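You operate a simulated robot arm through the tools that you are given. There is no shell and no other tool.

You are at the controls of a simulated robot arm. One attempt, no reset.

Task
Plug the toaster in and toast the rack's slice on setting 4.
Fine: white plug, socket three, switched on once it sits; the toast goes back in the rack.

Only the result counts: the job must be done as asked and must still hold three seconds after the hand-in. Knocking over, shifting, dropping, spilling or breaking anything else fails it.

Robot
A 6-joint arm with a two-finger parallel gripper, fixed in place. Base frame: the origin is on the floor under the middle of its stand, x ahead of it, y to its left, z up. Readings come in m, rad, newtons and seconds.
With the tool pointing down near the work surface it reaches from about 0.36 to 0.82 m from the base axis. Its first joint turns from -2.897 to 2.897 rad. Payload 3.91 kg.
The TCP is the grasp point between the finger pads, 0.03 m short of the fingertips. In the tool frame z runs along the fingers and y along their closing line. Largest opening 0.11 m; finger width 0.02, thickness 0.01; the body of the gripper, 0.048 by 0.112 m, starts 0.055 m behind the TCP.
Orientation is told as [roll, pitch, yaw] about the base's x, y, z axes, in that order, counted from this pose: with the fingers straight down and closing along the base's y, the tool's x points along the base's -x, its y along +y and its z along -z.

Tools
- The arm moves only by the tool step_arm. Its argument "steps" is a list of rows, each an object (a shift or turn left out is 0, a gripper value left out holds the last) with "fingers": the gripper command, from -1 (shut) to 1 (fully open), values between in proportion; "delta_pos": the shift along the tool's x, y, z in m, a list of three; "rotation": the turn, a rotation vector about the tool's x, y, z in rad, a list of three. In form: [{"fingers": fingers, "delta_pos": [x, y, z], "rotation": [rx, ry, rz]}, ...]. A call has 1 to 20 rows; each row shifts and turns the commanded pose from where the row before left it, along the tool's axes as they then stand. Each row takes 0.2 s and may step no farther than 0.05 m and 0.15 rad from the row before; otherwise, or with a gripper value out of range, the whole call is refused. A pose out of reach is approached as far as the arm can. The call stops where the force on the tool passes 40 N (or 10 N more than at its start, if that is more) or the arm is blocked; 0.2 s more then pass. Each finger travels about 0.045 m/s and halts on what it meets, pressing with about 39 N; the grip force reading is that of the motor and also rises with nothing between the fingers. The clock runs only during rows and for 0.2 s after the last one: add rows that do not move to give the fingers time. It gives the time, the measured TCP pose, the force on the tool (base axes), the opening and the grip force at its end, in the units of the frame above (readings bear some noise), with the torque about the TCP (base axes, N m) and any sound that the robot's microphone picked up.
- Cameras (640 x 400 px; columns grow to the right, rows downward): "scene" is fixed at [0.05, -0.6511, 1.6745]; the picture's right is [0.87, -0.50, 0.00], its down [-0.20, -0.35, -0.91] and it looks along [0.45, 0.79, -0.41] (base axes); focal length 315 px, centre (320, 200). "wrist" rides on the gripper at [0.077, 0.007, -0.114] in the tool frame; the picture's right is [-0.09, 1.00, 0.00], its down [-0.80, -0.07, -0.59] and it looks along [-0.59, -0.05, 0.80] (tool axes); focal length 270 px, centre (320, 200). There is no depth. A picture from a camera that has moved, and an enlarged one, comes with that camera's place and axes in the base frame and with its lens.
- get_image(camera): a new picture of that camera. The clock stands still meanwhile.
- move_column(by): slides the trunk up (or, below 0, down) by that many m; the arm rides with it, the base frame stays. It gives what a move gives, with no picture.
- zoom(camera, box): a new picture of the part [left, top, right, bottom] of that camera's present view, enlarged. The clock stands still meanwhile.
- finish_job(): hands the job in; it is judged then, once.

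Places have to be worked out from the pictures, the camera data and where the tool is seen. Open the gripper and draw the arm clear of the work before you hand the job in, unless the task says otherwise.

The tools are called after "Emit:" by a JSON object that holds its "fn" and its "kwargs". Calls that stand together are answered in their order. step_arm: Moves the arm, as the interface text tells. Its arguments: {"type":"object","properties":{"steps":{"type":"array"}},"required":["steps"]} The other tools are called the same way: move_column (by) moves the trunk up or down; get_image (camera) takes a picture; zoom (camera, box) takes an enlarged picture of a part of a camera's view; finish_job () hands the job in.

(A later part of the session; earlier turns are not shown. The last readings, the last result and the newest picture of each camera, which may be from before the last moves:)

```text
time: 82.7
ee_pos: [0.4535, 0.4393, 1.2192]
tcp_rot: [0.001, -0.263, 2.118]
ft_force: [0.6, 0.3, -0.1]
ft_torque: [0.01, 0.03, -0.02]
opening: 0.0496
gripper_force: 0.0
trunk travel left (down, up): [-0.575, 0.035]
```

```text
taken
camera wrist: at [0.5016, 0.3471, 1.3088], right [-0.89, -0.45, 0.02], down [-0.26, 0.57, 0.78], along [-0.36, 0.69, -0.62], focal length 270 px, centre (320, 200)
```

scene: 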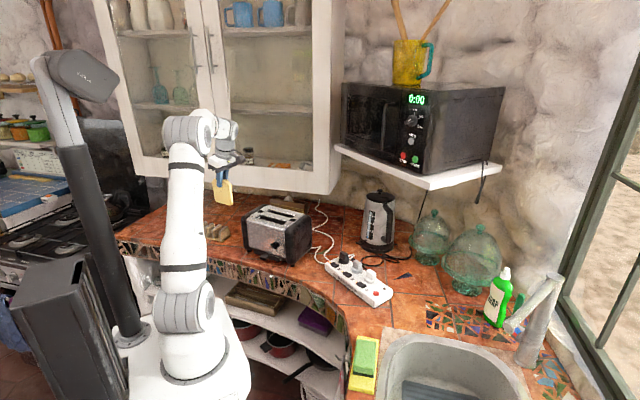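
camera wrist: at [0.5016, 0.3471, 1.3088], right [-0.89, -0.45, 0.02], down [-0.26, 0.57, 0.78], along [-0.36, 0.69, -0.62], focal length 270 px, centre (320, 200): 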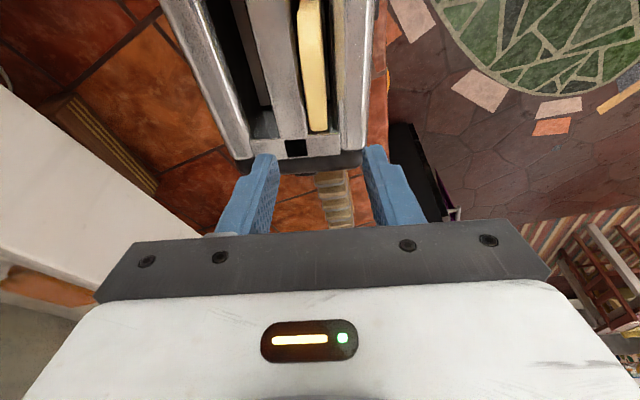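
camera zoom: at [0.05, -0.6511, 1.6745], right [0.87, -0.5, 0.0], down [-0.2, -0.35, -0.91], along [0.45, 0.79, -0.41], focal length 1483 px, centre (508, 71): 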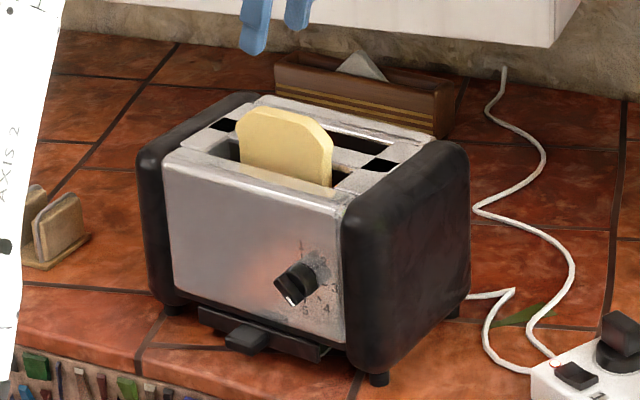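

The slice stands upright in the front slot. I straighten the tool here, which should bring the lever at the toaster's left end into the camera's view.

Emit:
{"fn": "step_arm", "kwargs": {"steps": [{"fingers": -0.1, "rotation": [0, 0.1315, 0]}, {"rotation": [0, 0.1315, 0]}, {"delta_pos": [-0.04, 0, -0.01]}, {}]}}

Emit:
{"fn": "get_image", "kwargs": {"camera": "wrist"}}

Emit:
{"fn": "zoom", "kwargs": {"camera": "wrist", "box": [220, 100, 420, 240]}}

```text
time: 83.7
ee_pos: [0.4319, 0.4718, 1.229]
tcp_rot: [-0.001, -0.001, 2.119]
ft_force: [-0.8, -0.1, -0.5]
ft_torque: [0.02, -0.01, 0.0]
opening: 0.0497
gripper_force: 0.0
trunk travel left (down, up): [-0.575, 0.035]
```

```text
taken
camera wrist: at [0.4671, 0.4024, 1.3426], right [-0.9, -0.44, 0.0], down [-0.36, 0.72, 0.59], along [-0.26, 0.53, -0.8], focal length 270 px, centre (320, 200)
```

wrist: 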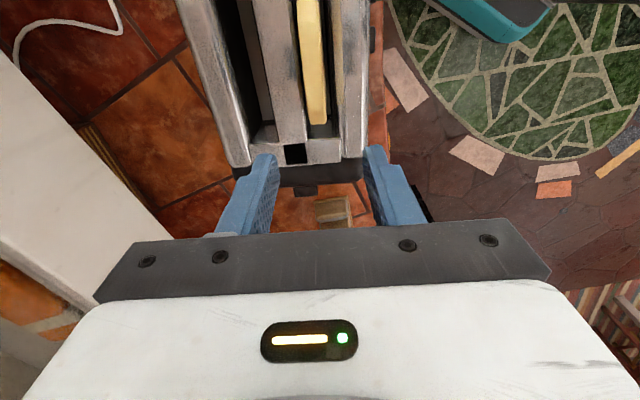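

```text
2.86 times, centred on (320, 170) of wrist
camera zoom: at [0.4671, 0.4024, 1.3426], right [-0.9, -0.44, 0.0], down [-0.36, 0.72, 0.59], along [-0.26, 0.53, -0.8], focal length 772 px, centre (320, 286)
```

zoom: 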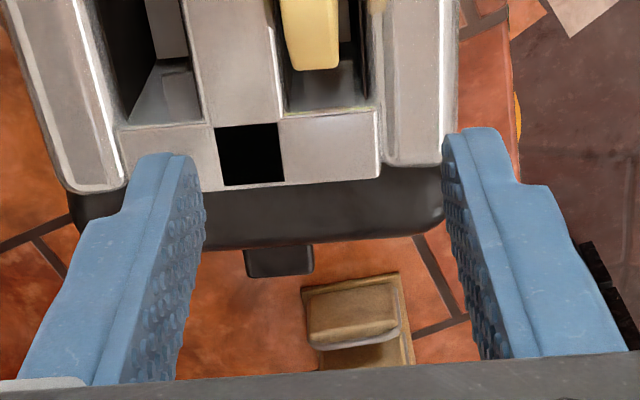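

The lever is the black stub at the left end, between the slots' lines, but its height is uncertain. I swing around to the front-left to see it side-on.

Emit:
{"fn": "step_arm", "kwargs": {"steps": [{"rotation": [0, 0, 0.1417]}, {"rotation": [0, 0, 0.1417]}, {"rotation": [0, 0, 0.1417]}, {"rotation": [0, 0, 0.1417]}, {"rotation": [0, 0, 0.1417]}, {"rotation": [0, 0, 0.1417]}, {"rotation": [0, 0, 0.1417]}, {"rotation": [0, 0, 0.1417]}, {"rotation": [0, 0, 0.1417]}, {"rotation": [0, 0, 0.1417]}, {"rotation": [0, 0, 0.1417]}, {"delta_pos": [0.0311, 0.0251, 0.006]}, {"delta_pos": [0.0311, 0.0251, 0.006]}, {"delta_pos": [0.0311, 0.0251, 0.006]}, {"delta_pos": [0.0311, 0.0251, 0.006]}, {"delta_pos": [0.0311, 0.0251, 0.006]}, {"rotation": [0, -0.15, 0]}, {"rotation": [0, -0.15, 0]}, {"rotation": [0, -0.15, 0]}, {"rotation": [0, -0.15, 0]}]}}

Emit:
{"fn": "get_image", "kwargs": {"camera": "wrist"}}

```text
time: 87.9
ee_pos: [0.234, 0.4955, 1.1983]
tcp_rot: [0.002, -0.599, 0.562]
ft_force: [-0.1, 0.0, 0.4]
ft_torque: [-0.01, 0.0, 0.0]
opening: 0.0496
gripper_force: 0.1
trunk travel left (down, up): [-0.575, 0.035]
```

```text
taken
camera wrist: at [0.1219, 0.434, 1.25], right [-0.47, 0.88, 0.05], down [0.31, 0.11, 0.94], along [0.83, 0.46, -0.33], focal length 270 px, centre (320, 200)
```

wrist: 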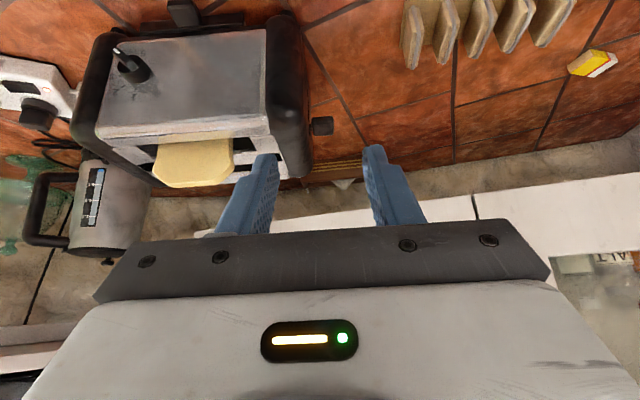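

The lever shows side-on at about (320, 125), protruding from the left cap. I zoom in on it.

Emit:
{"fn": "zoom", "kwargs": {"camera": "wrist", "box": [240, 20, 370, 200]}}

Emit:
{"fn": "zoom", "kwargs": {"camera": "wrist", "box": [285, 100, 345, 150]}}

```text
2.22 times, centred on (305, 110) of wrist
camera zoom: at [0.1219, 0.434, 1.25], right [-0.47, 0.88, 0.05], down [0.31, 0.11, 0.94], along [0.83, 0.46, -0.33], focal length 601 px, centre (353, 400)
```

zoom: 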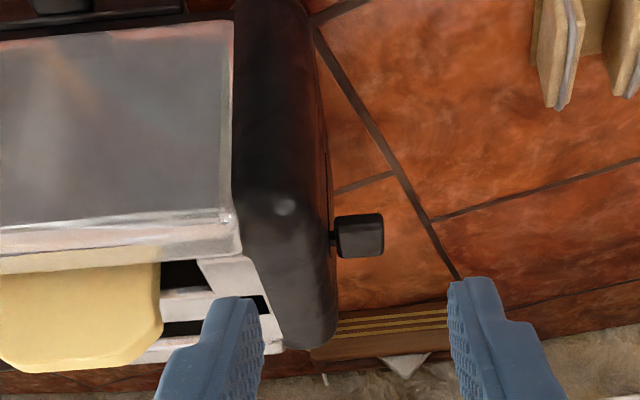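

```text
8.00 times, centred on (315, 125) of wrist
camera zoom: at [0.1219, 0.434, 1.25], right [-0.47, 0.88, 0.05], down [0.31, 0.11, 0.94], along [0.83, 0.46, -0.33], focal length 2162 px, centre (360, 800)
```

zoom: 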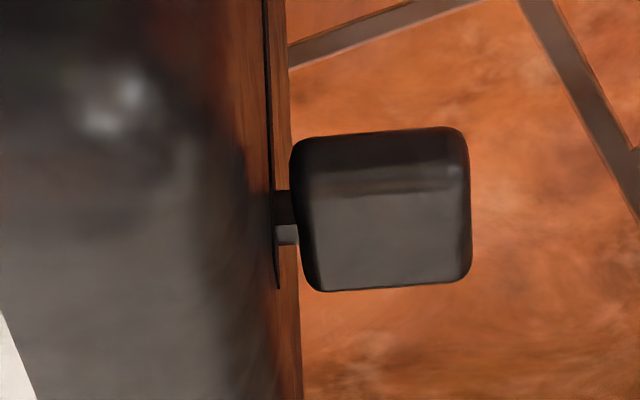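

The lever is a plate ~27×37×10 mm at its top position: centre near (0.392, 0.595), top at z≈1.045, in a slit running ~6 cm down. I go back to yaw 2.12, close the fingers, lean the body slightly away from the toaster and move over the lever.

Emit:
{"fn": "step_arm", "kwargs": {"steps": [{"fingers": -1, "rotation": [0, 0.15, 0]}, {"rotation": [0, 0.15, 0]}, {"rotation": [0, 0.15, 0]}, {"rotation": [0, 0.15, 0]}, {"rotation": [0, 0, -0.1417]}, {"rotation": [0, 0, -0.1417]}, {"rotation": [0, 0, -0.1417]}, {"rotation": [0, 0, -0.1417]}, {"rotation": [0, 0, -0.1417]}, {"rotation": [0, 0, -0.1417]}, {"rotation": [0, 0, -0.1417]}, {"rotation": [0, 0, -0.1417]}, {"rotation": [0, 0, -0.1417]}, {"rotation": [0, 0, -0.1417]}, {"rotation": [0, 0, -0.1417]}, {"delta_pos": [-0.0022, -0.0466, 0]}, {"delta_pos": [-0.0022, -0.0466, 0]}, {"delta_pos": [-0.0022, -0.0466, 0]}, {"delta_pos": [-0.0022, -0.0466, 0]}, {"rotation": [0, 0.15, 0]}]}}

Emit:
{"fn": "get_image", "kwargs": {"camera": "wrist"}}

Emit:
{"fn": "get_image", "kwargs": {"camera": "scene"}}

```text
time: 92.1
ee_pos: [0.3891, 0.6017, 1.1995]
tcp_rot: [0.001, 0.152, 2.118]
ft_force: [0.6, -0.3, -0.1]
ft_torque: [-0.02, -0.05, 0.01]
opening: 0.0001
gripper_force: 37.9
trunk travel left (down, up): [-0.575, 0.035]
```

```text
taken
camera wrist: at [0.414, 0.5482, 1.3238], right [-0.9, -0.45, -0.01], down [-0.4, 0.79, 0.47], along [-0.2, 0.42, -0.88], focal length 270 px, centre (320, 200)
```

wrist: 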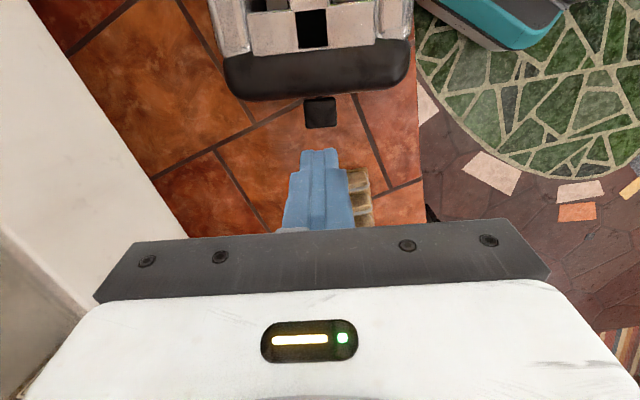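

```text
taken
```

scene: 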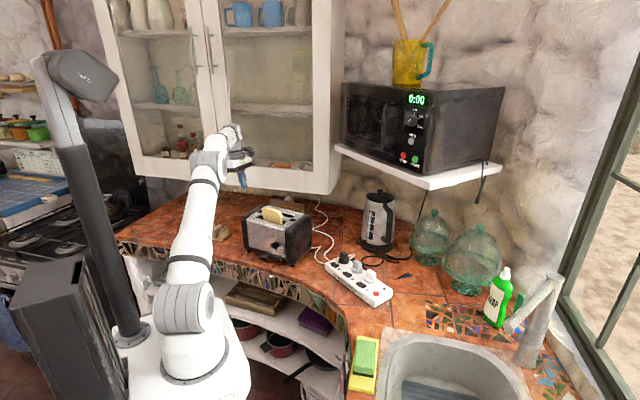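

The closed fingertips are ~7 mm outboard of the lever's centre. I move 5 mm toward it and descend to just above the lever.

Emit:
{"fn": "step_arm", "kwargs": {"steps": [{"delta_pos": [-0.0039, 0, 0.0365]}, {"delta_pos": [-0.0039, 0, 0.0365]}, {"delta_pos": [-0.0039, 0, 0.0365]}, {}]}}

Emit:
{"fn": "get_image", "kwargs": {"camera": "wrist"}}

Emit:
{"fn": "zoom", "kwargs": {"camera": "wrist", "box": [250, 90, 390, 220]}}

Emit:
{"fn": "zoom", "kwargs": {"camera": "scene", "box": [200, 160, 320, 260]}}

```text
time: 93.1
ee_pos: [0.3899, 0.5975, 1.0896]
tcp_rot: [0.002, 0.15, 2.119]
ft_force: [0.4, -0.6, 0.5]
ft_torque: [0.01, 0.02, -0.01]
opening: 0.0001
gripper_force: 37.6
trunk travel left (down, up): [-0.575, 0.035]
```

```text
taken
camera wrist: at [0.4152, 0.5439, 1.2132], right [-0.9, -0.44, -0.01], down [-0.4, 0.79, 0.47], along [-0.2, 0.42, -0.88], focal length 270 px, centre (320, 200)
```

wrist: 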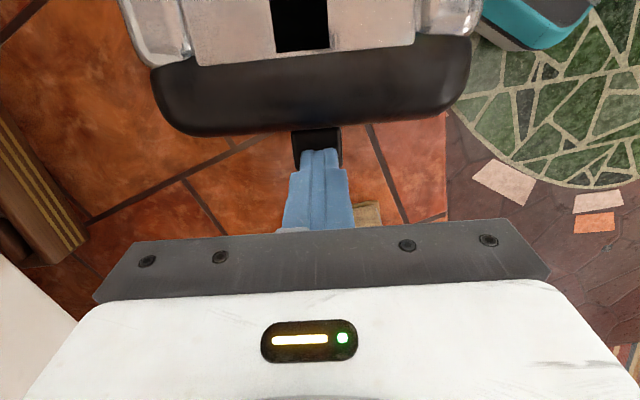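

```text
3.08 times, centred on (320, 155) of wrist
camera zoom: at [0.4152, 0.5439, 1.2132], right [-0.9, -0.44, -0.01], down [-0.4, 0.79, 0.47], along [-0.2, 0.42, -0.88], focal length 832 px, centre (320, 338)
```

zoom: 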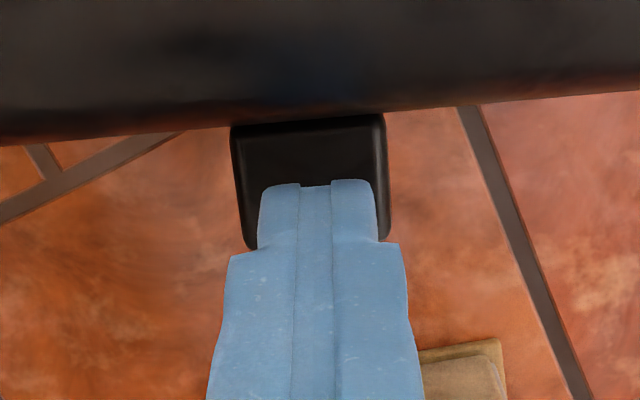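

```text
4.00 times, centred on (260, 210) of scene
camera zoom: at [0.05, -0.6511, 1.6745], right [0.87, -0.5, 0.0], down [-0.2, -0.35, -0.91], along [0.45, 0.79, -0.41], focal length 1260 px, centre (560, 160)
```

zoom: 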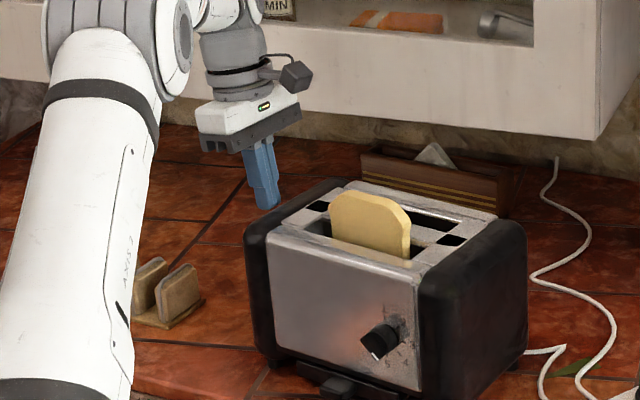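

The fingertips are right over the middle of the lever. I press down in 10 mm steps, watching the force.

Emit:
{"fn": "step_arm", "kwargs": {"steps": [{"delta_pos": [-0.0015, 0, 0.0099]}, {"delta_pos": [-0.0015, 0, 0.0099]}, {"delta_pos": [-0.0015, 0, 0.0099]}, {}]}}

Emit:
{"fn": "zoom", "kwargs": {"camera": "scene", "box": [200, 160, 320, 260]}}

```text
time: 94.1
ee_pos: [0.3909, 0.5967, 1.0579]
tcp_rot: [0.0, 0.149, 2.119]
ft_force: [-0.2, 0.5, 1.1]
ft_torque: [0.02, 0.03, -0.03]
opening: 0.0002
gripper_force: 38.1
trunk travel left (down, up): [-0.575, 0.035]
```

```text
4.00 times, centred on (260, 210) of scene
camera zoom: at [0.05, -0.6511, 1.6745], right [0.87, -0.5, 0.0], down [-0.2, -0.35, -0.91], along [0.45, 0.79, -0.41], focal length 1260 px, centre (560, 160)
```

zoom: 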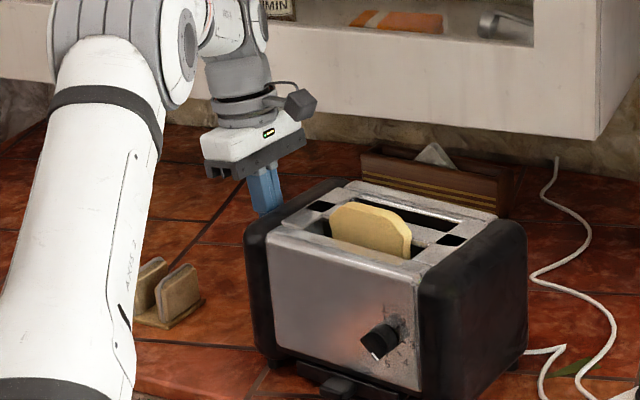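

The slice is sinking with the lever at almost no force. I keep pressing down another 30 mm.

Emit:
{"fn": "step_arm", "kwargs": {"steps": [{"delta_pos": [-0.0015, 0, 0.0099]}, {"delta_pos": [-0.0015, 0, 0.0099]}, {"delta_pos": [-0.0008, 0, 0.0049]}, {}]}}

Emit:
{"fn": "zoom", "kwargs": {"camera": "scene", "box": [200, 160, 320, 260]}}

Emit:
{"fn": "zoom", "kwargs": {"camera": "wrist", "box": [250, 60, 390, 220]}}

```text
time: 95.1
ee_pos: [0.3927, 0.5966, 1.0318]
tcp_rot: [0.001, 0.151, 2.119]
ft_force: [-0.8, 1.0, 2.9]
ft_torque: [0.05, 0.06, 0.0]
opening: 0.0001
gripper_force: 37.2
trunk travel left (down, up): [-0.575, 0.035]
```

```text
4.00 times, centred on (260, 210) of scene
camera zoom: at [0.05, -0.6511, 1.6745], right [0.87, -0.5, 0.0], down [-0.2, -0.35, -0.91], along [0.45, 0.79, -0.41], focal length 1260 px, centre (560, 160)
```

zoom: 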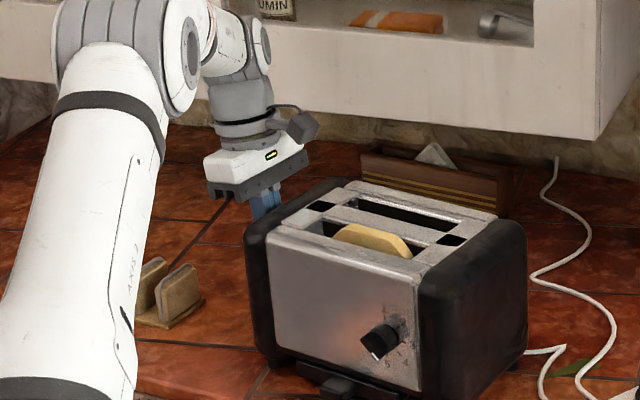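

```text
2.50 times, centred on (320, 140) of wrist
camera zoom: at [0.4172, 0.5426, 1.157], right [-0.9, -0.44, -0.01], down [-0.4, 0.79, 0.47], along [-0.2, 0.42, -0.88], focal length 676 px, centre (320, 350)
```

zoom: 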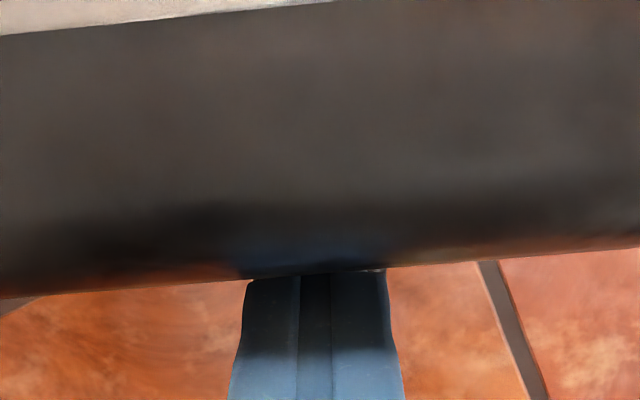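

Force still just 3 N with the slice nearly level with the top. I continue in 6 mm steps until it latches or bottoms out.

Emit:
{"fn": "step_arm", "kwargs": {"steps": [{"delta_pos": [-0.0009, 0, 0.0059]}, {"delta_pos": [-0.0009, 0, 0.0059]}, {}]}}

Emit:
{"fn": "zoom", "kwargs": {"camera": "scene", "box": [200, 160, 320, 260]}}

```text
time: 95.9
ee_pos: [0.3917, 0.598, 1.0217]
tcp_rot: [0.001, 0.15, 2.119]
ft_force: [-1.0, -0.6, 0.8]
ft_torque: [0.0, 0.02, -0.01]
opening: 0.0
gripper_force: 37.7
trunk travel left (down, up): [-0.575, 0.035]
```

```text
4.00 times, centred on (260, 210) of scene
camera zoom: at [0.05, -0.6511, 1.6745], right [0.87, -0.5, 0.0], down [-0.2, -0.35, -0.91], along [0.45, 0.79, -0.41], focal length 1260 px, centre (560, 160)
```

zoom: 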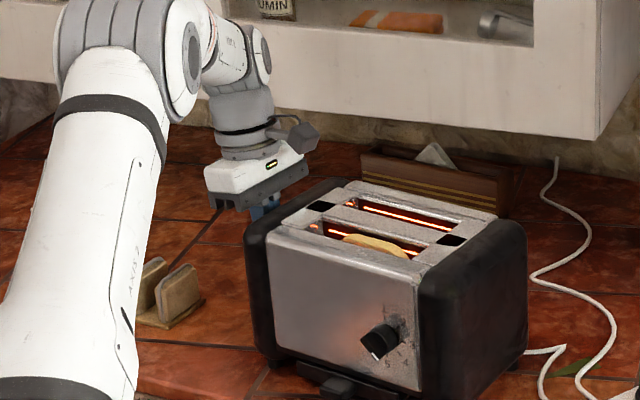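

The heating elements glow — the lever has latched and toasting has begun. I lift the hand straight up out of the lever's way.

Emit:
{"fn": "step_arm", "kwargs": {"steps": [{"delta_pos": [0.003, 0, -0.0198]}, {"delta_pos": [0.006, 0, -0.0395]}, {"delta_pos": [0.006, 0, -0.0395]}, {"delta_pos": [0.006, 0, -0.0395]}, {"delta_pos": [0.006, 0, -0.0395]}, {}]}}

Emit:
{"fn": "zoom", "kwargs": {"camera": "scene", "box": [230, 190, 330, 270]}}

Emit:
{"fn": "zoom", "kwargs": {"camera": "scene", "box": [325, 245, 405, 305]}}

```text
time: 97.3
ee_pos: [0.39, 0.5953, 1.2011]
tcp_rot: [0.003, 0.152, 2.119]
ft_force: [0.1, -0.3, 0.2]
ft_torque: [-0.01, -0.04, 0.01]
opening: 0.0
gripper_force: 38.3
trunk travel left (down, up): [-0.575, 0.035]
```

```text
5.00 times, centred on (280, 230) of scene
camera zoom: at [0.05, -0.6511, 1.6745], right [0.87, -0.5, 0.0], down [-0.2, -0.35, -0.91], along [0.45, 0.79, -0.41], focal length 1575 px, centre (520, 50)
```

zoom: 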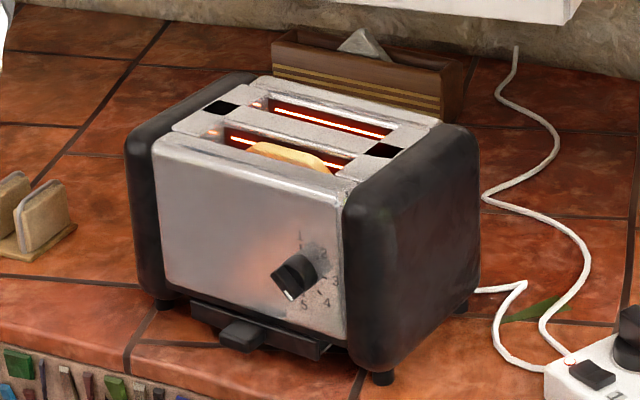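

```text
6.67 times, centred on (365, 275) of scene
camera zoom: at [0.05, -0.6511, 1.6745], right [0.87, -0.5, 0.0], down [-0.2, -0.35, -0.91], along [0.45, 0.79, -0.41], focal length 2101 px, centre (20, -300)
```

zoom: 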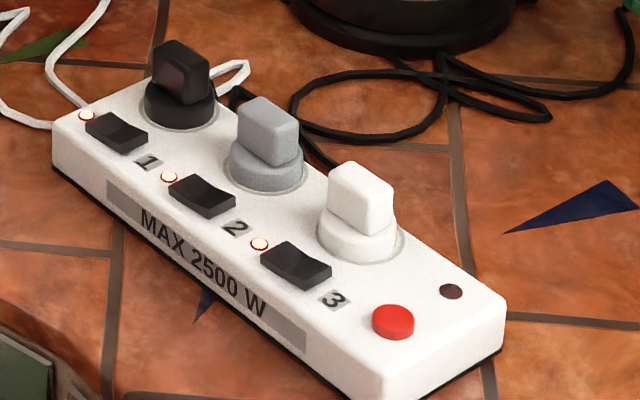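

Toasting is under way and the strip stays lit. I draw the hand aside, re-tilt it for the later grasp, open the fingers and wait for the pop.

Emit:
{"fn": "step_arm", "kwargs": {"steps": [{"fingers": -0.1, "rotation": [0, -0.1377, 0]}, {"rotation": [0, -0.1377, 0]}, {"rotation": [0, -0.1377, 0]}, {"delta_pos": [-0.0058, 0.0426, -0.0191]}, {"delta_pos": [-0.0058, 0.0426, -0.0191]}, {"delta_pos": [-0.0058, 0.0426, -0.0191]}, {}, {}, {}, {}, {}, {}, {}, {}, {}, {}, {}, {}, {}, {}]}}

Emit:
{"fn": "get_image", "kwargs": {"camera": "scene"}}

```text
time: 101.5
ee_pos: [0.2833, 0.5323, 1.2597]
tcp_rot: [0.0, -0.263, 2.117]
ft_force: [0.2, 0.5, 0.5]
ft_torque: [0.02, 0.04, 0.01]
opening: 0.0493
gripper_force: 0.0
trunk travel left (down, up): [-0.575, 0.035]
```

```text
taken
```

scene: 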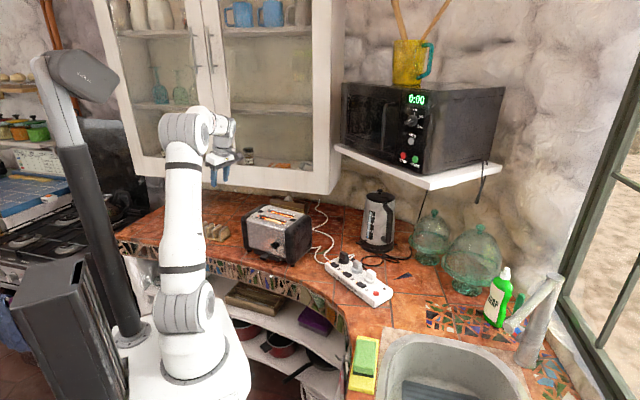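

The toaster is still glowing. I wait with the hand parked beside it.

Emit:
{"fn": "step_arm", "kwargs": {"steps": [{}, {}, {}, {}, {}, {}, {}, {}, {}, {}, {}, {}, {}, {}, {}, {}, {}, {}, {}, {}]}}

Emit:
{"fn": "zoom", "kwargs": {"camera": "scene", "box": [230, 190, 330, 270]}}

```text
time: 105.7
ee_pos: [0.2825, 0.5319, 1.2603]
tcp_rot: [0.0, -0.264, 2.119]
ft_force: [0.0, -0.1, 0.8]
ft_torque: [-0.02, -0.02, -0.01]
opening: 0.0493
gripper_force: 0.1
trunk travel left (down, up): [-0.575, 0.035]
```

```text
5.00 times, centred on (280, 230) of scene
camera zoom: at [0.05, -0.6511, 1.6745], right [0.87, -0.5, 0.0], down [-0.2, -0.35, -0.91], along [0.45, 0.79, -0.41], focal length 1575 px, centre (520, 50)
```

zoom: 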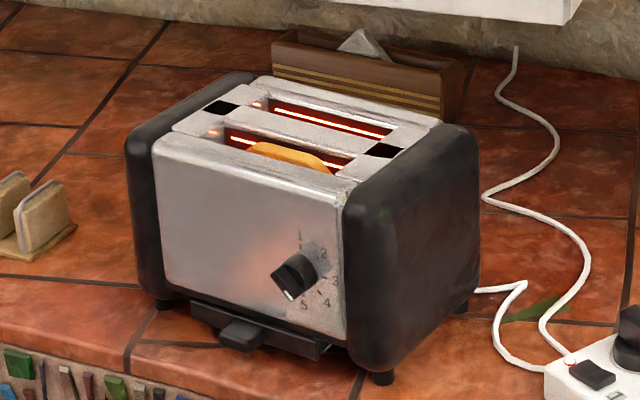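

Still toasting (about 10 s in, the bread is browning). I keep waiting.

Emit:
{"fn": "step_arm", "kwargs": {"steps": [{}, {}, {}, {}, {}, {}, {}, {}, {}, {}, {}, {}, {}, {}, {}, {}, {}, {}, {}, {}]}}

Emit:
{"fn": "zoom", "kwargs": {"camera": "scene", "box": [230, 190, 330, 270]}}

```text
time: 109.9
ee_pos: [0.2827, 0.5319, 1.2595]
tcp_rot: [0.001, -0.264, 2.118]
ft_force: [-0.5, -1.0, -0.1]
ft_torque: [0.0, -0.02, 0.03]
opening: 0.0495
gripper_force: 0.0
trunk travel left (down, up): [-0.575, 0.035]
```

```text
5.00 times, centred on (280, 230) of scene
camera zoom: at [0.05, -0.6511, 1.6745], right [0.87, -0.5, 0.0], down [-0.2, -0.35, -0.91], along [0.45, 0.79, -0.41], focal length 1575 px, centre (520, 50)
```

zoom: 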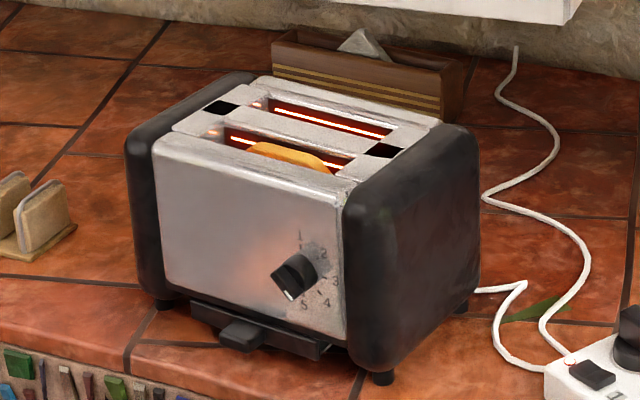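

Still glowing. I continue waiting.

Emit:
{"fn": "step_arm", "kwargs": {"steps": [{}, {}, {}, {}, {}, {}, {}, {}, {}, {}, {}, {}, {}, {}, {}, {}, {}, {}, {}, {}]}}

Emit:
{"fn": "step_arm", "kwargs": {"steps": [{}, {}, {}, {}, {}, {}, {}, {}, {}, {}, {}, {}, {}, {}, {}, {}, {}, {}, {}, {}]}}

Emit:
{"fn": "zoom", "kwargs": {"camera": "scene", "box": [230, 190, 330, 270]}}

```text
time: 114.1
ee_pos: [0.2825, 0.5311, 1.2615]
tcp_rot: [0.001, -0.263, 2.119]
ft_force: [-0.2, -0.3, -0.7]
ft_torque: [-0.02, 0.04, 0.01]
opening: 0.0495
gripper_force: 0.1
trunk travel left (down, up): [-0.575, 0.035]
```

```text
time: 118.3
ee_pos: [0.2826, 0.5308, 1.2615]
tcp_rot: [-0.002, -0.263, 2.117]
ft_force: [0.0, 0.9, 0.3]
ft_torque: [-0.03, 0.02, 0.01]
opening: 0.0496
gripper_force: 0.0
trunk travel left (down, up): [-0.575, 0.035]
```

```text
5.00 times, centred on (280, 230) of scene
camera zoom: at [0.05, -0.6511, 1.6745], right [0.87, -0.5, 0.0], down [-0.2, -0.35, -0.91], along [0.45, 0.79, -0.41], focal length 1575 px, centre (520, 50)
```

zoom: 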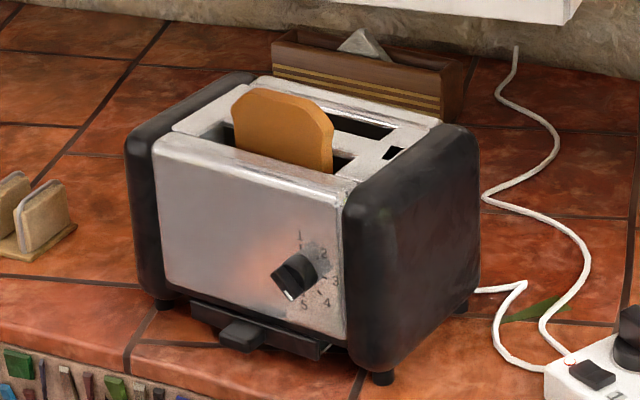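

The toast has popped up, nicely browned, and the elements are off. I move back above it with open fingers and check alignment.

Emit:
{"fn": "step_arm", "kwargs": {"steps": [{"delta_pos": [0.0345, -0.0196, -0.0005]}, {"delta_pos": [0.0345, -0.0196, -0.0005]}, {"delta_pos": [0.0345, -0.0196, -0.0005]}, {"delta_pos": [0.0345, -0.0196, -0.0005]}, {"delta_pos": [0.0345, -0.0196, -0.0005]}, {}]}}

Emit:
{"fn": "get_image", "kwargs": {"camera": "wrist"}}

Emit:
{"fn": "zoom", "kwargs": {"camera": "wrist", "box": [230, 0, 430, 170]}}

Emit:
{"fn": "zoom", "kwargs": {"camera": "scene", "box": [235, 165, 325, 245]}}

```text
time: 119.7
ee_pos: [0.4521, 0.44, 1.2193]
tcp_rot: [0.0, -0.263, 2.119]
ft_force: [-0.4, 0.5, 0.1]
ft_torque: [0.02, 0.01, 0.0]
opening: 0.0495
gripper_force: 0.1
trunk travel left (down, up): [-0.575, 0.035]
```

```text
taken
camera wrist: at [0.5005, 0.3476, 1.3096], right [-0.89, -0.45, 0.02], down [-0.26, 0.57, 0.78], along [-0.36, 0.69, -0.62], focal length 270 px, centre (320, 200)
```

wrist: 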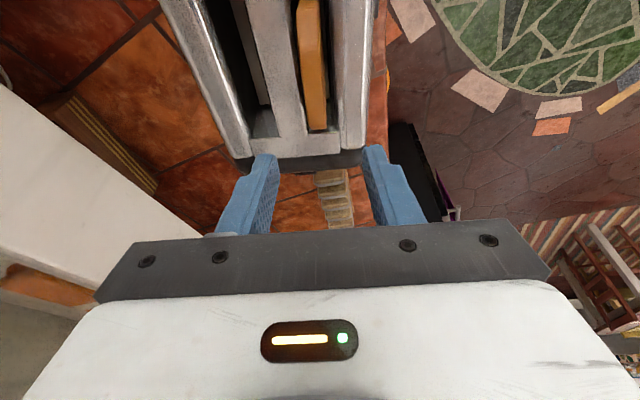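

```text
2.35 times, centred on (330, 85) of wrist
camera zoom: at [0.5005, 0.3476, 1.3096], right [-0.89, -0.45, 0.02], down [-0.26, 0.57, 0.78], along [-0.36, 0.69, -0.62], focal length 636 px, centre (296, 471)
```

zoom: 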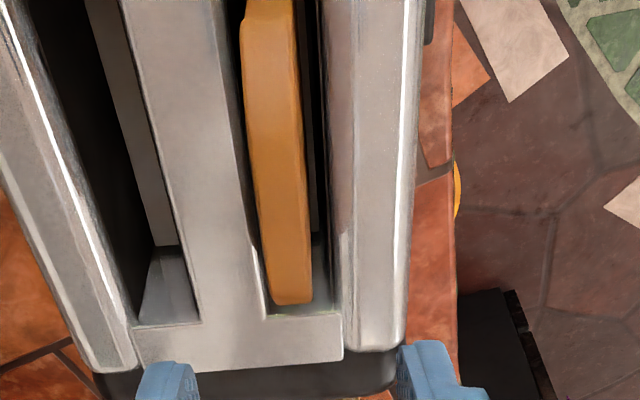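

```text
5.00 times, centred on (280, 205) of scene
camera zoom: at [0.05, -0.6511, 1.6745], right [0.87, -0.5, 0.0], down [-0.2, -0.35, -0.91], along [0.45, 0.79, -0.41], focal length 1575 px, centre (520, 175)
```

zoom: 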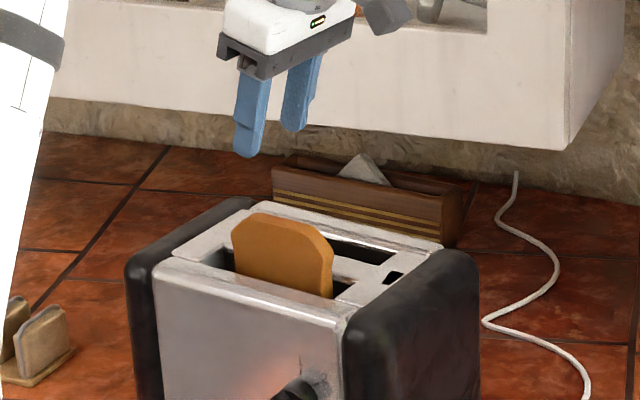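

The toast stands in the slot within 2 mm of the tool's plane. I shift slightly and descend to the same height as the release, then grip it.

Emit:
{"fn": "step_arm", "kwargs": {"steps": [{"delta_pos": [0.0088, -0.0006, 0.0326]}, {"delta_pos": [0.0088, -0.0006, 0.0326]}, {"delta_pos": [0.0084, -0.0006, 0.0312]}, {}]}}

Emit:
{"fn": "zoom", "kwargs": {"camera": "wrist", "box": [230, 50, 430, 220]}}

Emit:
{"fn": "zoom", "kwargs": {"camera": "scene", "box": [245, 180, 320, 240]}}

```text
time: 120.7
ee_pos: [0.4515, 0.4417, 1.1197]
tcp_rot: [0.0, -0.264, 2.118]
ft_force: [1.1, 0.2, -0.2]
ft_torque: [0.01, -0.01, -0.01]
opening: 0.0493
gripper_force: 0.0
trunk travel left (down, up): [-0.575, 0.035]
```

```text
2.35 times, centred on (330, 135) of wrist
camera zoom: at [0.5006, 0.3494, 1.2095], right [-0.89, -0.45, 0.02], down [-0.26, 0.57, 0.78], along [-0.36, 0.69, -0.62], focal length 636 px, centre (296, 353)
```

zoom: 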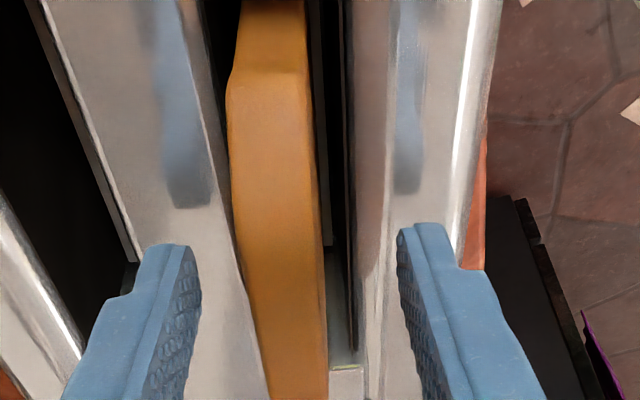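

```text
6.67 times, centred on (282, 210) of scene
camera zoom: at [0.05, -0.6511, 1.6745], right [0.87, -0.5, 0.0], down [-0.2, -0.35, -0.91], along [0.45, 0.79, -0.41], focal length 2101 px, centre (570, 133)
```

zoom: 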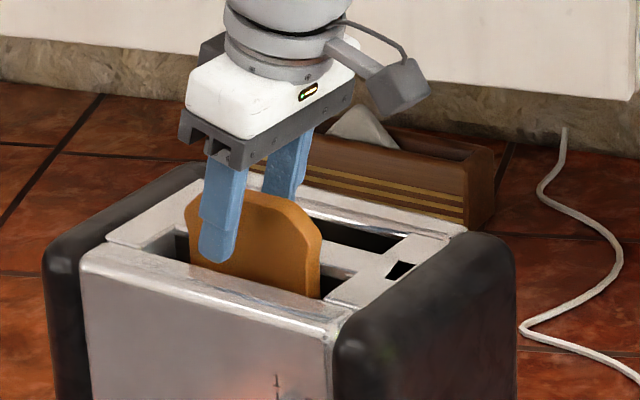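

The toast is ~3.5 mm off-centre between the fingers; I shift by that amount, then close.

Emit:
{"fn": "step_arm", "kwargs": {"steps": [{"delta_pos": [0, -0.0036, 0]}, {}, {"fingers": -1}, {}, {}, {}, {}]}}

Emit:
{"fn": "zoom", "kwargs": {"camera": "wrist", "box": [230, 50, 430, 220]}}

Emit:
{"fn": "zoom", "kwargs": {"camera": "scene", "box": [245, 180, 320, 240]}}

```text
time: 122.3
ee_pos: [0.4564, 0.4431, 1.1206]
tcp_rot: [0.001, -0.264, 2.119]
ft_force: [-0.7, -0.2, 0.2]
ft_torque: [0.01, 0.0, -0.01]
opening: 0.0148
gripper_force: 8.1
trunk travel left (down, up): [-0.575, 0.035]
```

```text
2.35 times, centred on (330, 135) of wrist
camera zoom: at [0.5046, 0.3511, 1.2101], right [-0.89, -0.45, 0.02], down [-0.26, 0.57, 0.78], along [-0.36, 0.69, -0.62], focal length 636 px, centre (296, 353)
```

zoom: 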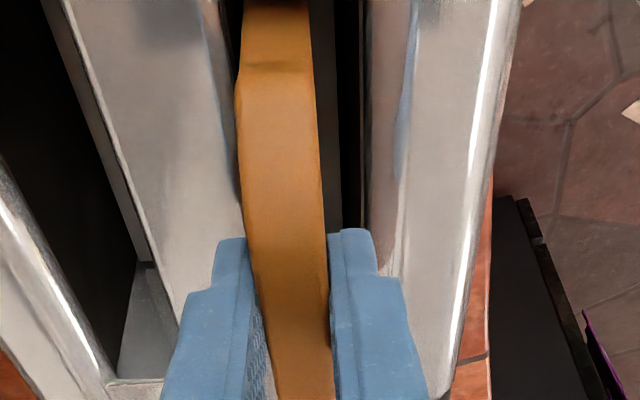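

```text
6.67 times, centred on (282, 210) of scene
camera zoom: at [0.05, -0.6511, 1.6745], right [0.87, -0.5, 0.0], down [-0.2, -0.35, -0.91], along [0.45, 0.79, -0.41], focal length 2101 px, centre (570, 133)
```

zoom: 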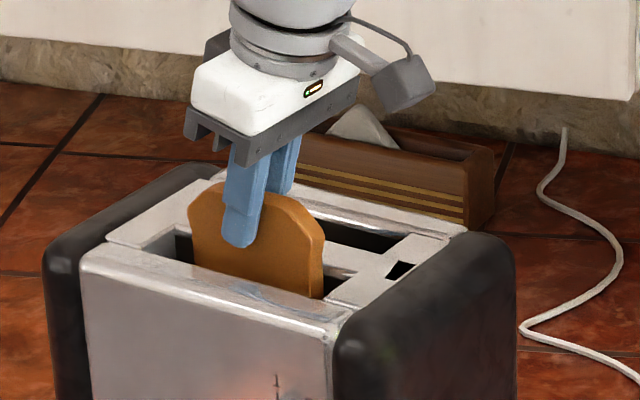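

The toast is gripped squarely. I lift it straight up out of the slot.

Emit:
{"fn": "step_arm", "kwargs": {"steps": [{"delta_pos": [-0.0048, 0, -0.0177]}, {"delta_pos": [-0.0095, 0, -0.0354]}, {"delta_pos": [-0.0095, 0, -0.0354]}, {"delta_pos": [-0.0072, 0, -0.0266]}, {}]}}

Emit:
{"fn": "get_image", "kwargs": {"camera": "wrist"}}

Emit:
{"fn": "zoom", "kwargs": {"camera": "scene", "box": [230, 140, 330, 270]}}

```text
time: 123.5
ee_pos: [0.4569, 0.4451, 1.2399]
tcp_rot: [0.0, -0.263, 2.117]
ft_force: [0.2, 0.4, -0.5]
ft_torque: [-0.01, -0.01, -0.01]
opening: 0.0145
gripper_force: 8.2
trunk travel left (down, up): [-0.575, 0.035]
```

```text
taken
camera wrist: at [0.5049, 0.3509, 1.3301], right [-0.89, -0.45, 0.02], down [-0.26, 0.57, 0.78], along [-0.36, 0.69, -0.62], focal length 270 px, centre (320, 200)
```

wrist: 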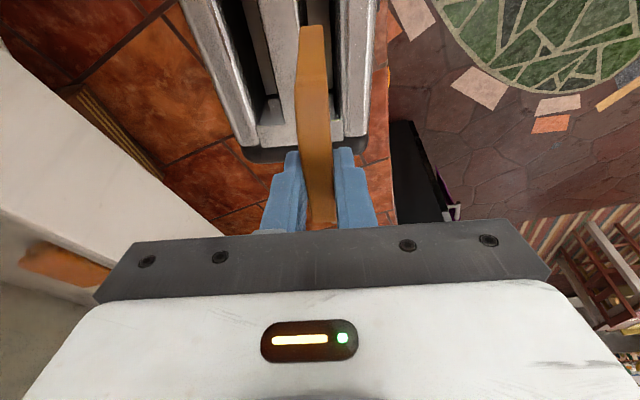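

```text
3.08 times, centred on (280, 205) of scene
camera zoom: at [0.05, -0.6511, 1.6745], right [0.87, -0.5, 0.0], down [-0.2, -0.35, -0.91], along [0.45, 0.79, -0.41], focal length 970 px, centre (443, 185)
```

zoom: 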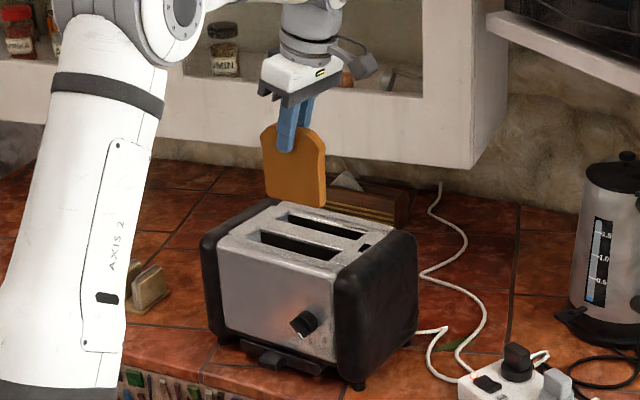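

The toast is out and the toaster is undisturbed. I zoom in on the toast in the hand to see how it sits relative to the fingers before returning it to the rack.

Emit:
{"fn": "zoom", "kwargs": {"camera": "wrist", "box": [240, 0, 400, 240]}}

Emit:
{"fn": "zoom", "kwargs": {"camera": "scene", "box": [300, 165, 345, 215]}}

```text
1.67 times, centred on (320, 120) of wrist
camera zoom: at [0.5049, 0.3509, 1.3301], right [-0.89, -0.45, 0.02], down [-0.26, 0.57, 0.78], along [-0.36, 0.69, -0.62], focal length 450 px, centre (320, 333)
```

zoom: 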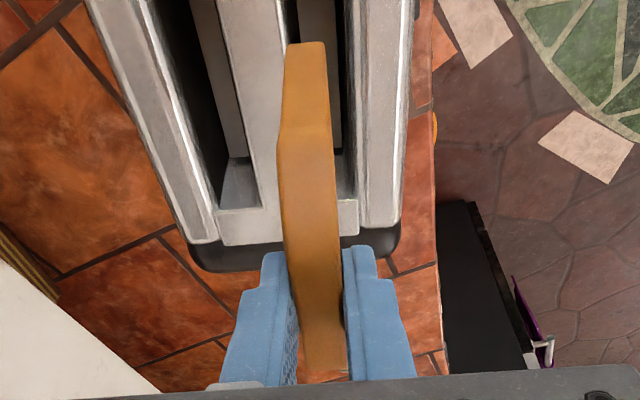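

```text
8.00 times, centred on (322, 190) of scene
camera zoom: at [0.05, -0.6511, 1.6745], right [0.87, -0.5, 0.0], down [-0.2, -0.35, -0.91], along [0.45, 0.79, -0.41], focal length 2521 px, centre (300, 280)
```

zoom: 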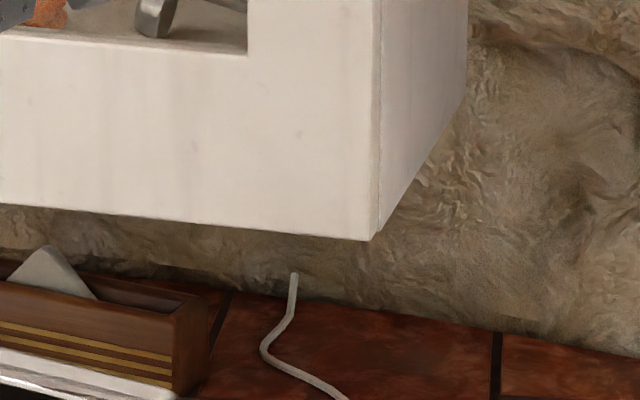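

The toast sits in the hand just as the slice did before. I retrace the path: out from the toaster, turn back to yaw 0.662, and over to the rack side.

Emit:
{"fn": "step_arm", "kwargs": {"steps": [{"delta_pos": [-0.0419, 0.0222, 0.0087]}, {"delta_pos": [-0.0419, 0.0222, 0.0087]}, {"delta_pos": [-0.0419, 0.0222, 0.0087]}, {"delta_pos": [-0.0419, 0.0222, 0.0087]}, {"rotation": [0.0379, 0, 0.1407]}, {"rotation": [0.0379, 0, 0.1407]}, {"rotation": [0.0379, 0, 0.1407]}, {"rotation": [0.0379, 0, 0.1407]}, {"rotation": [0.0379, 0, 0.1407]}, {"rotation": [0.0379, 0, 0.1407]}, {"rotation": [0.0379, 0, 0.1407]}, {"rotation": [0.0379, 0, 0.1407]}, {"rotation": [0.0379, 0, 0.1407]}, {"rotation": [0.0379, 0, 0.1407]}, {"delta_pos": [0.0053, 0.0425, 0.009]}, {"delta_pos": [0.0053, 0.0425, 0.009]}, {"delta_pos": [0.0053, 0.0425, 0.009]}, {"delta_pos": [0.0053, 0.0425, 0.009]}, {"delta_pos": [0.0053, 0.0425, 0.009]}, {}]}}

Emit:
{"fn": "get_image", "kwargs": {"camera": "wrist"}}

Emit:
{"fn": "get_image", "kwargs": {"camera": "scene"}}

```text
time: 127.7
ee_pos: [0.1513, 0.7014, 1.1975]
tcp_rot: [0.002, -0.26, 0.664]
ft_force: [0.2, -0.5, -0.3]
ft_torque: [-0.03, -0.01, 0.01]
opening: 0.0148
gripper_force: 7.7
trunk travel left (down, up): [-0.575, 0.035]
```

```text
taken
camera wrist: at [0.0646, 0.6426, 1.2883], right [-0.54, 0.84, 0.02], down [0.53, 0.32, 0.78], along [0.65, 0.44, -0.62], focal length 270 px, centre (320, 200)
```

wrist: 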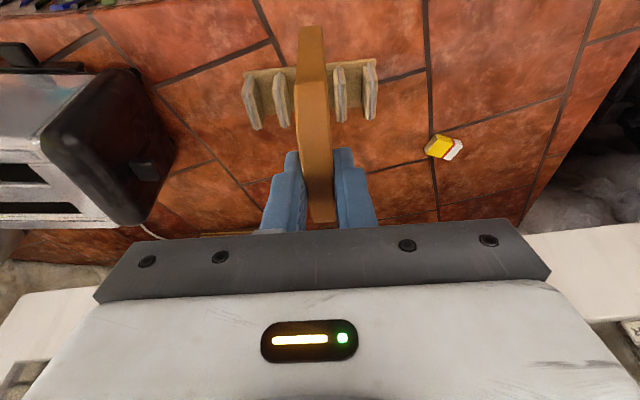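

```text
taken
```

scene: 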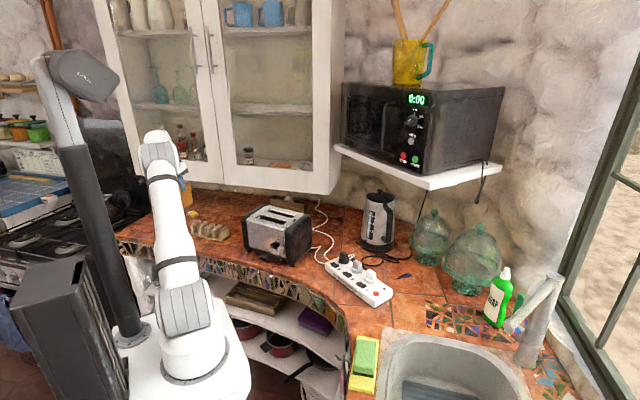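

The toast is over on the rack side at yaw 0.664. I bring it above its slot, bottom just above the dividers, and check the alignment.

Emit:
{"fn": "step_arm", "kwargs": {"steps": [{"delta_pos": [-0.0184, 0.00095, 0.03405]}, {"delta_pos": [-0.0184, 0.00095, 0.03405]}, {"delta_pos": [-0.0184, 0.00095, 0.03405]}, {"delta_pos": [-0.0184, 0.00095, 0.03405]}, {}]}}

Emit:
{"fn": "get_image", "kwargs": {"camera": "wrist"}}

Emit:
{"fn": "zoom", "kwargs": {"camera": "wrist", "box": [230, 0, 430, 160]}}

Emit:
{"fn": "zoom", "kwargs": {"camera": "scene", "box": [170, 170, 250, 250]}}

```text
time: 128.9
ee_pos: [0.2336, 0.7696, 1.0883]
tcp_rot: [0.0, -0.263, 0.661]
ft_force: [0.5, -0.2, -0.8]
ft_torque: [-0.01, -0.01, 0.0]
opening: 0.0146
gripper_force: 7.7
trunk travel left (down, up): [-0.575, 0.035]
```

```text
taken
camera wrist: at [0.1474, 0.7115, 1.1771], right [-0.55, 0.84, 0.02], down [0.53, 0.33, 0.78], along [0.65, 0.44, -0.62], focal length 270 px, centre (320, 200)
```

wrist: 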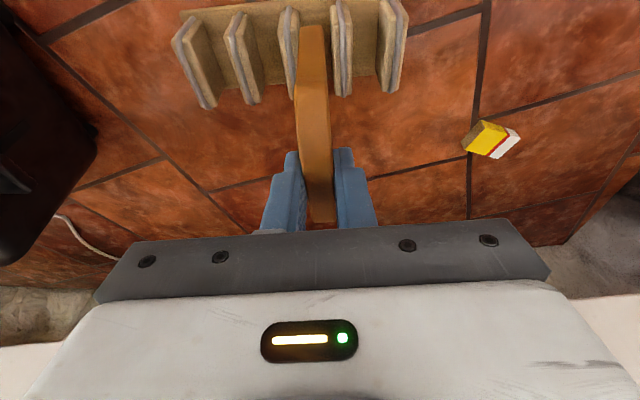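

```text
2.50 times, centred on (330, 80) of wrist
camera zoom: at [0.1474, 0.7115, 1.1771], right [-0.55, 0.84, 0.02], down [0.53, 0.33, 0.78], along [0.65, 0.44, -0.62], focal length 676 px, centre (295, 500)
```

zoom: 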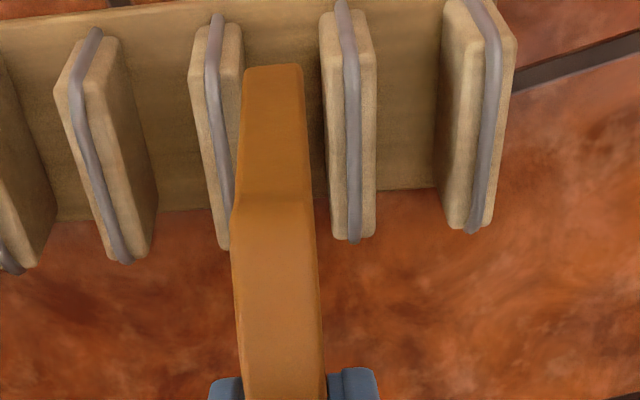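

```text
5.00 times, centred on (210, 210) of scene
camera zoom: at [0.05, -0.6511, 1.6745], right [0.87, -0.5, 0.0], down [-0.2, -0.35, -0.91], along [0.45, 0.79, -0.41], focal length 1575 px, centre (870, 150)
```

zoom: 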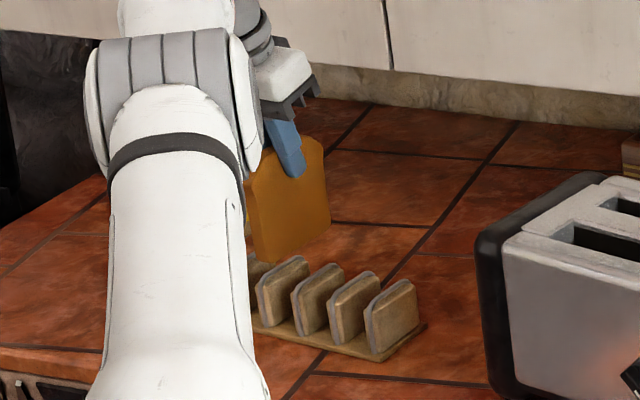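

The toast lines up with its gap (lateral position within ~1 mm of the original grasp). I lower it into the rack slowly, checking force on the way.

Emit:
{"fn": "step_arm", "kwargs": {"steps": [{"delta_pos": [0.0039, 0.0002, 0.0145]}, {"delta_pos": [0.0039, 0.0002, 0.0145]}, {"delta_pos": [0.0039, 0.0001, 0.0145]}, {}]}}

Emit:
{"fn": "zoom", "kwargs": {"camera": "wrist", "box": [230, 0, 430, 160]}}

Emit:
{"fn": "zoom", "kwargs": {"camera": "scene", "box": [170, 170, 250, 250]}}

```text
time: 129.9
ee_pos: [0.2335, 0.7698, 1.0412]
tcp_rot: [-0.001, -0.261, 0.662]
ft_force: [0.4, -0.3, 0.2]
ft_torque: [0.02, 0.01, 0.0]
opening: 0.0147
gripper_force: 8.0
trunk travel left (down, up): [-0.575, 0.035]
```

```text
2.50 times, centred on (330, 80) of wrist
camera zoom: at [0.1471, 0.7119, 1.1314], right [-0.55, 0.84, 0.02], down [0.53, 0.32, 0.78], along [0.65, 0.44, -0.62], focal length 676 px, centre (295, 500)
```

zoom: 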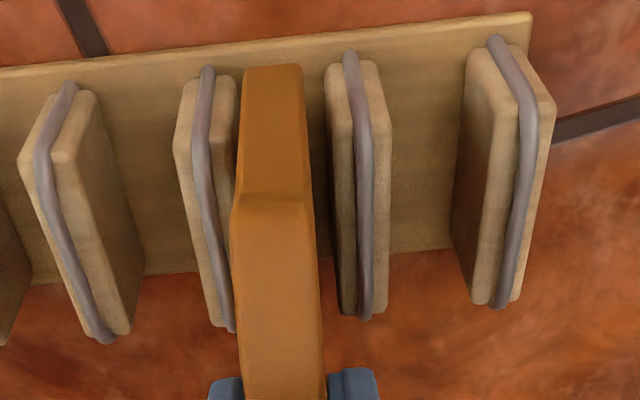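

```text
5.00 times, centred on (210, 210) of scene
camera zoom: at [0.05, -0.6511, 1.6745], right [0.87, -0.5, 0.0], down [-0.2, -0.35, -0.91], along [0.45, 0.79, -0.41], focal length 1575 px, centre (870, 150)
```

zoom: 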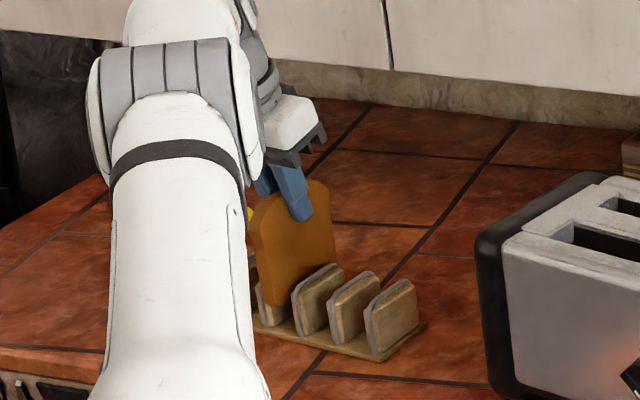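

The toast is between the two dividers with clearance on both sides. I nudge 1 mm to the more open side and lower the remaining ~28 mm, the last part gently.

Emit:
{"fn": "step_arm", "kwargs": {"steps": [{"delta_pos": [0.0026, 0.001, 0.00966]}, {"delta_pos": [0.0026, 0, 0.00966]}, {"delta_pos": [0.0013, 0, 0.0048]}, {}]}}

Emit:
{"fn": "zoom", "kwargs": {"camera": "scene", "box": [180, 185, 240, 250]}}

Emit:
{"fn": "zoom", "kwargs": {"camera": "wrist", "box": [230, 10, 430, 170]}}

```text
time: 130.9
ee_pos: [0.2321, 0.7707, 1.0159]
tcp_rot: [0.0, -0.262, 0.661]
ft_force: [0.0, 0.3, -0.4]
ft_torque: [-0.01, -0.02, -0.01]
opening: 0.0144
gripper_force: 7.8
trunk travel left (down, up): [-0.575, 0.035]
```

```text
6.15 times, centred on (210, 218) of scene
camera zoom: at [0.05, -0.6511, 1.6745], right [0.87, -0.5, 0.0], down [-0.2, -0.35, -0.91], along [0.45, 0.79, -0.41], focal length 1939 px, centre (997, 92)
```

zoom: 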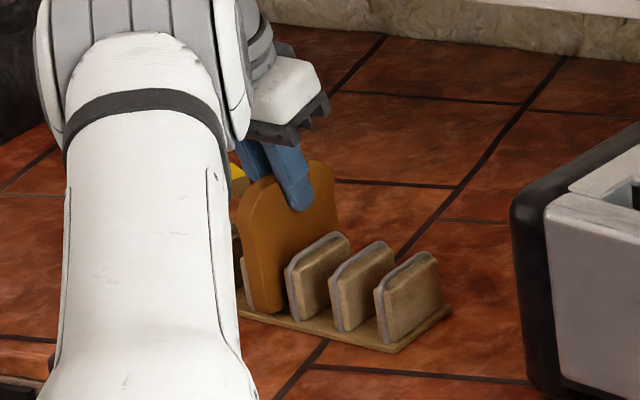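

```text
2.50 times, centred on (330, 90) of wrist
camera zoom: at [0.1457, 0.7123, 1.106], right [-0.55, 0.84, 0.02], down [0.53, 0.33, 0.78], along [0.65, 0.44, -0.62], focal length 676 px, centre (295, 475)
```

zoom: 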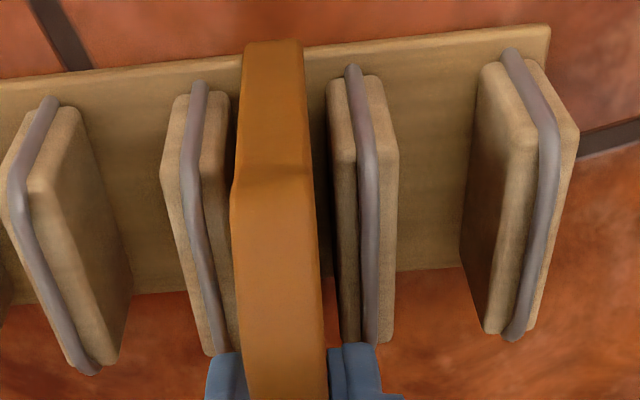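

Almost down, no contact yet. I lower in 2 mm steps to feel the base plate.

Emit:
{"fn": "step_arm", "kwargs": {"steps": [{"delta_pos": [0.0005, 0, 0.0019]}, {"delta_pos": [0.0005, 0, 0.0019]}, {}]}}

Emit:
{"fn": "step_arm", "kwargs": {"steps": [{"delta_pos": [0.0005, 0, 0.0019]}, {}]}}

```text
time: 131.7
ee_pos: [0.2332, 0.7696, 1.0137]
tcp_rot: [0.003, -0.262, 0.661]
ft_force: [-1.1, 0.2, -1.0]
ft_torque: [-0.03, -0.01, 0.01]
opening: 0.0144
gripper_force: 7.8
trunk travel left (down, up): [-0.575, 0.035]
```

```text
time: 132.3
ee_pos: [0.2307, 0.7709, 1.0101]
tcp_rot: [0.001, -0.264, 0.661]
ft_force: [0.9, 0.2, 0.5]
ft_torque: [0.04, -0.03, 0.0]
opening: 0.0145
gripper_force: 7.5
trunk travel left (down, up): [-0.575, 0.035]
```

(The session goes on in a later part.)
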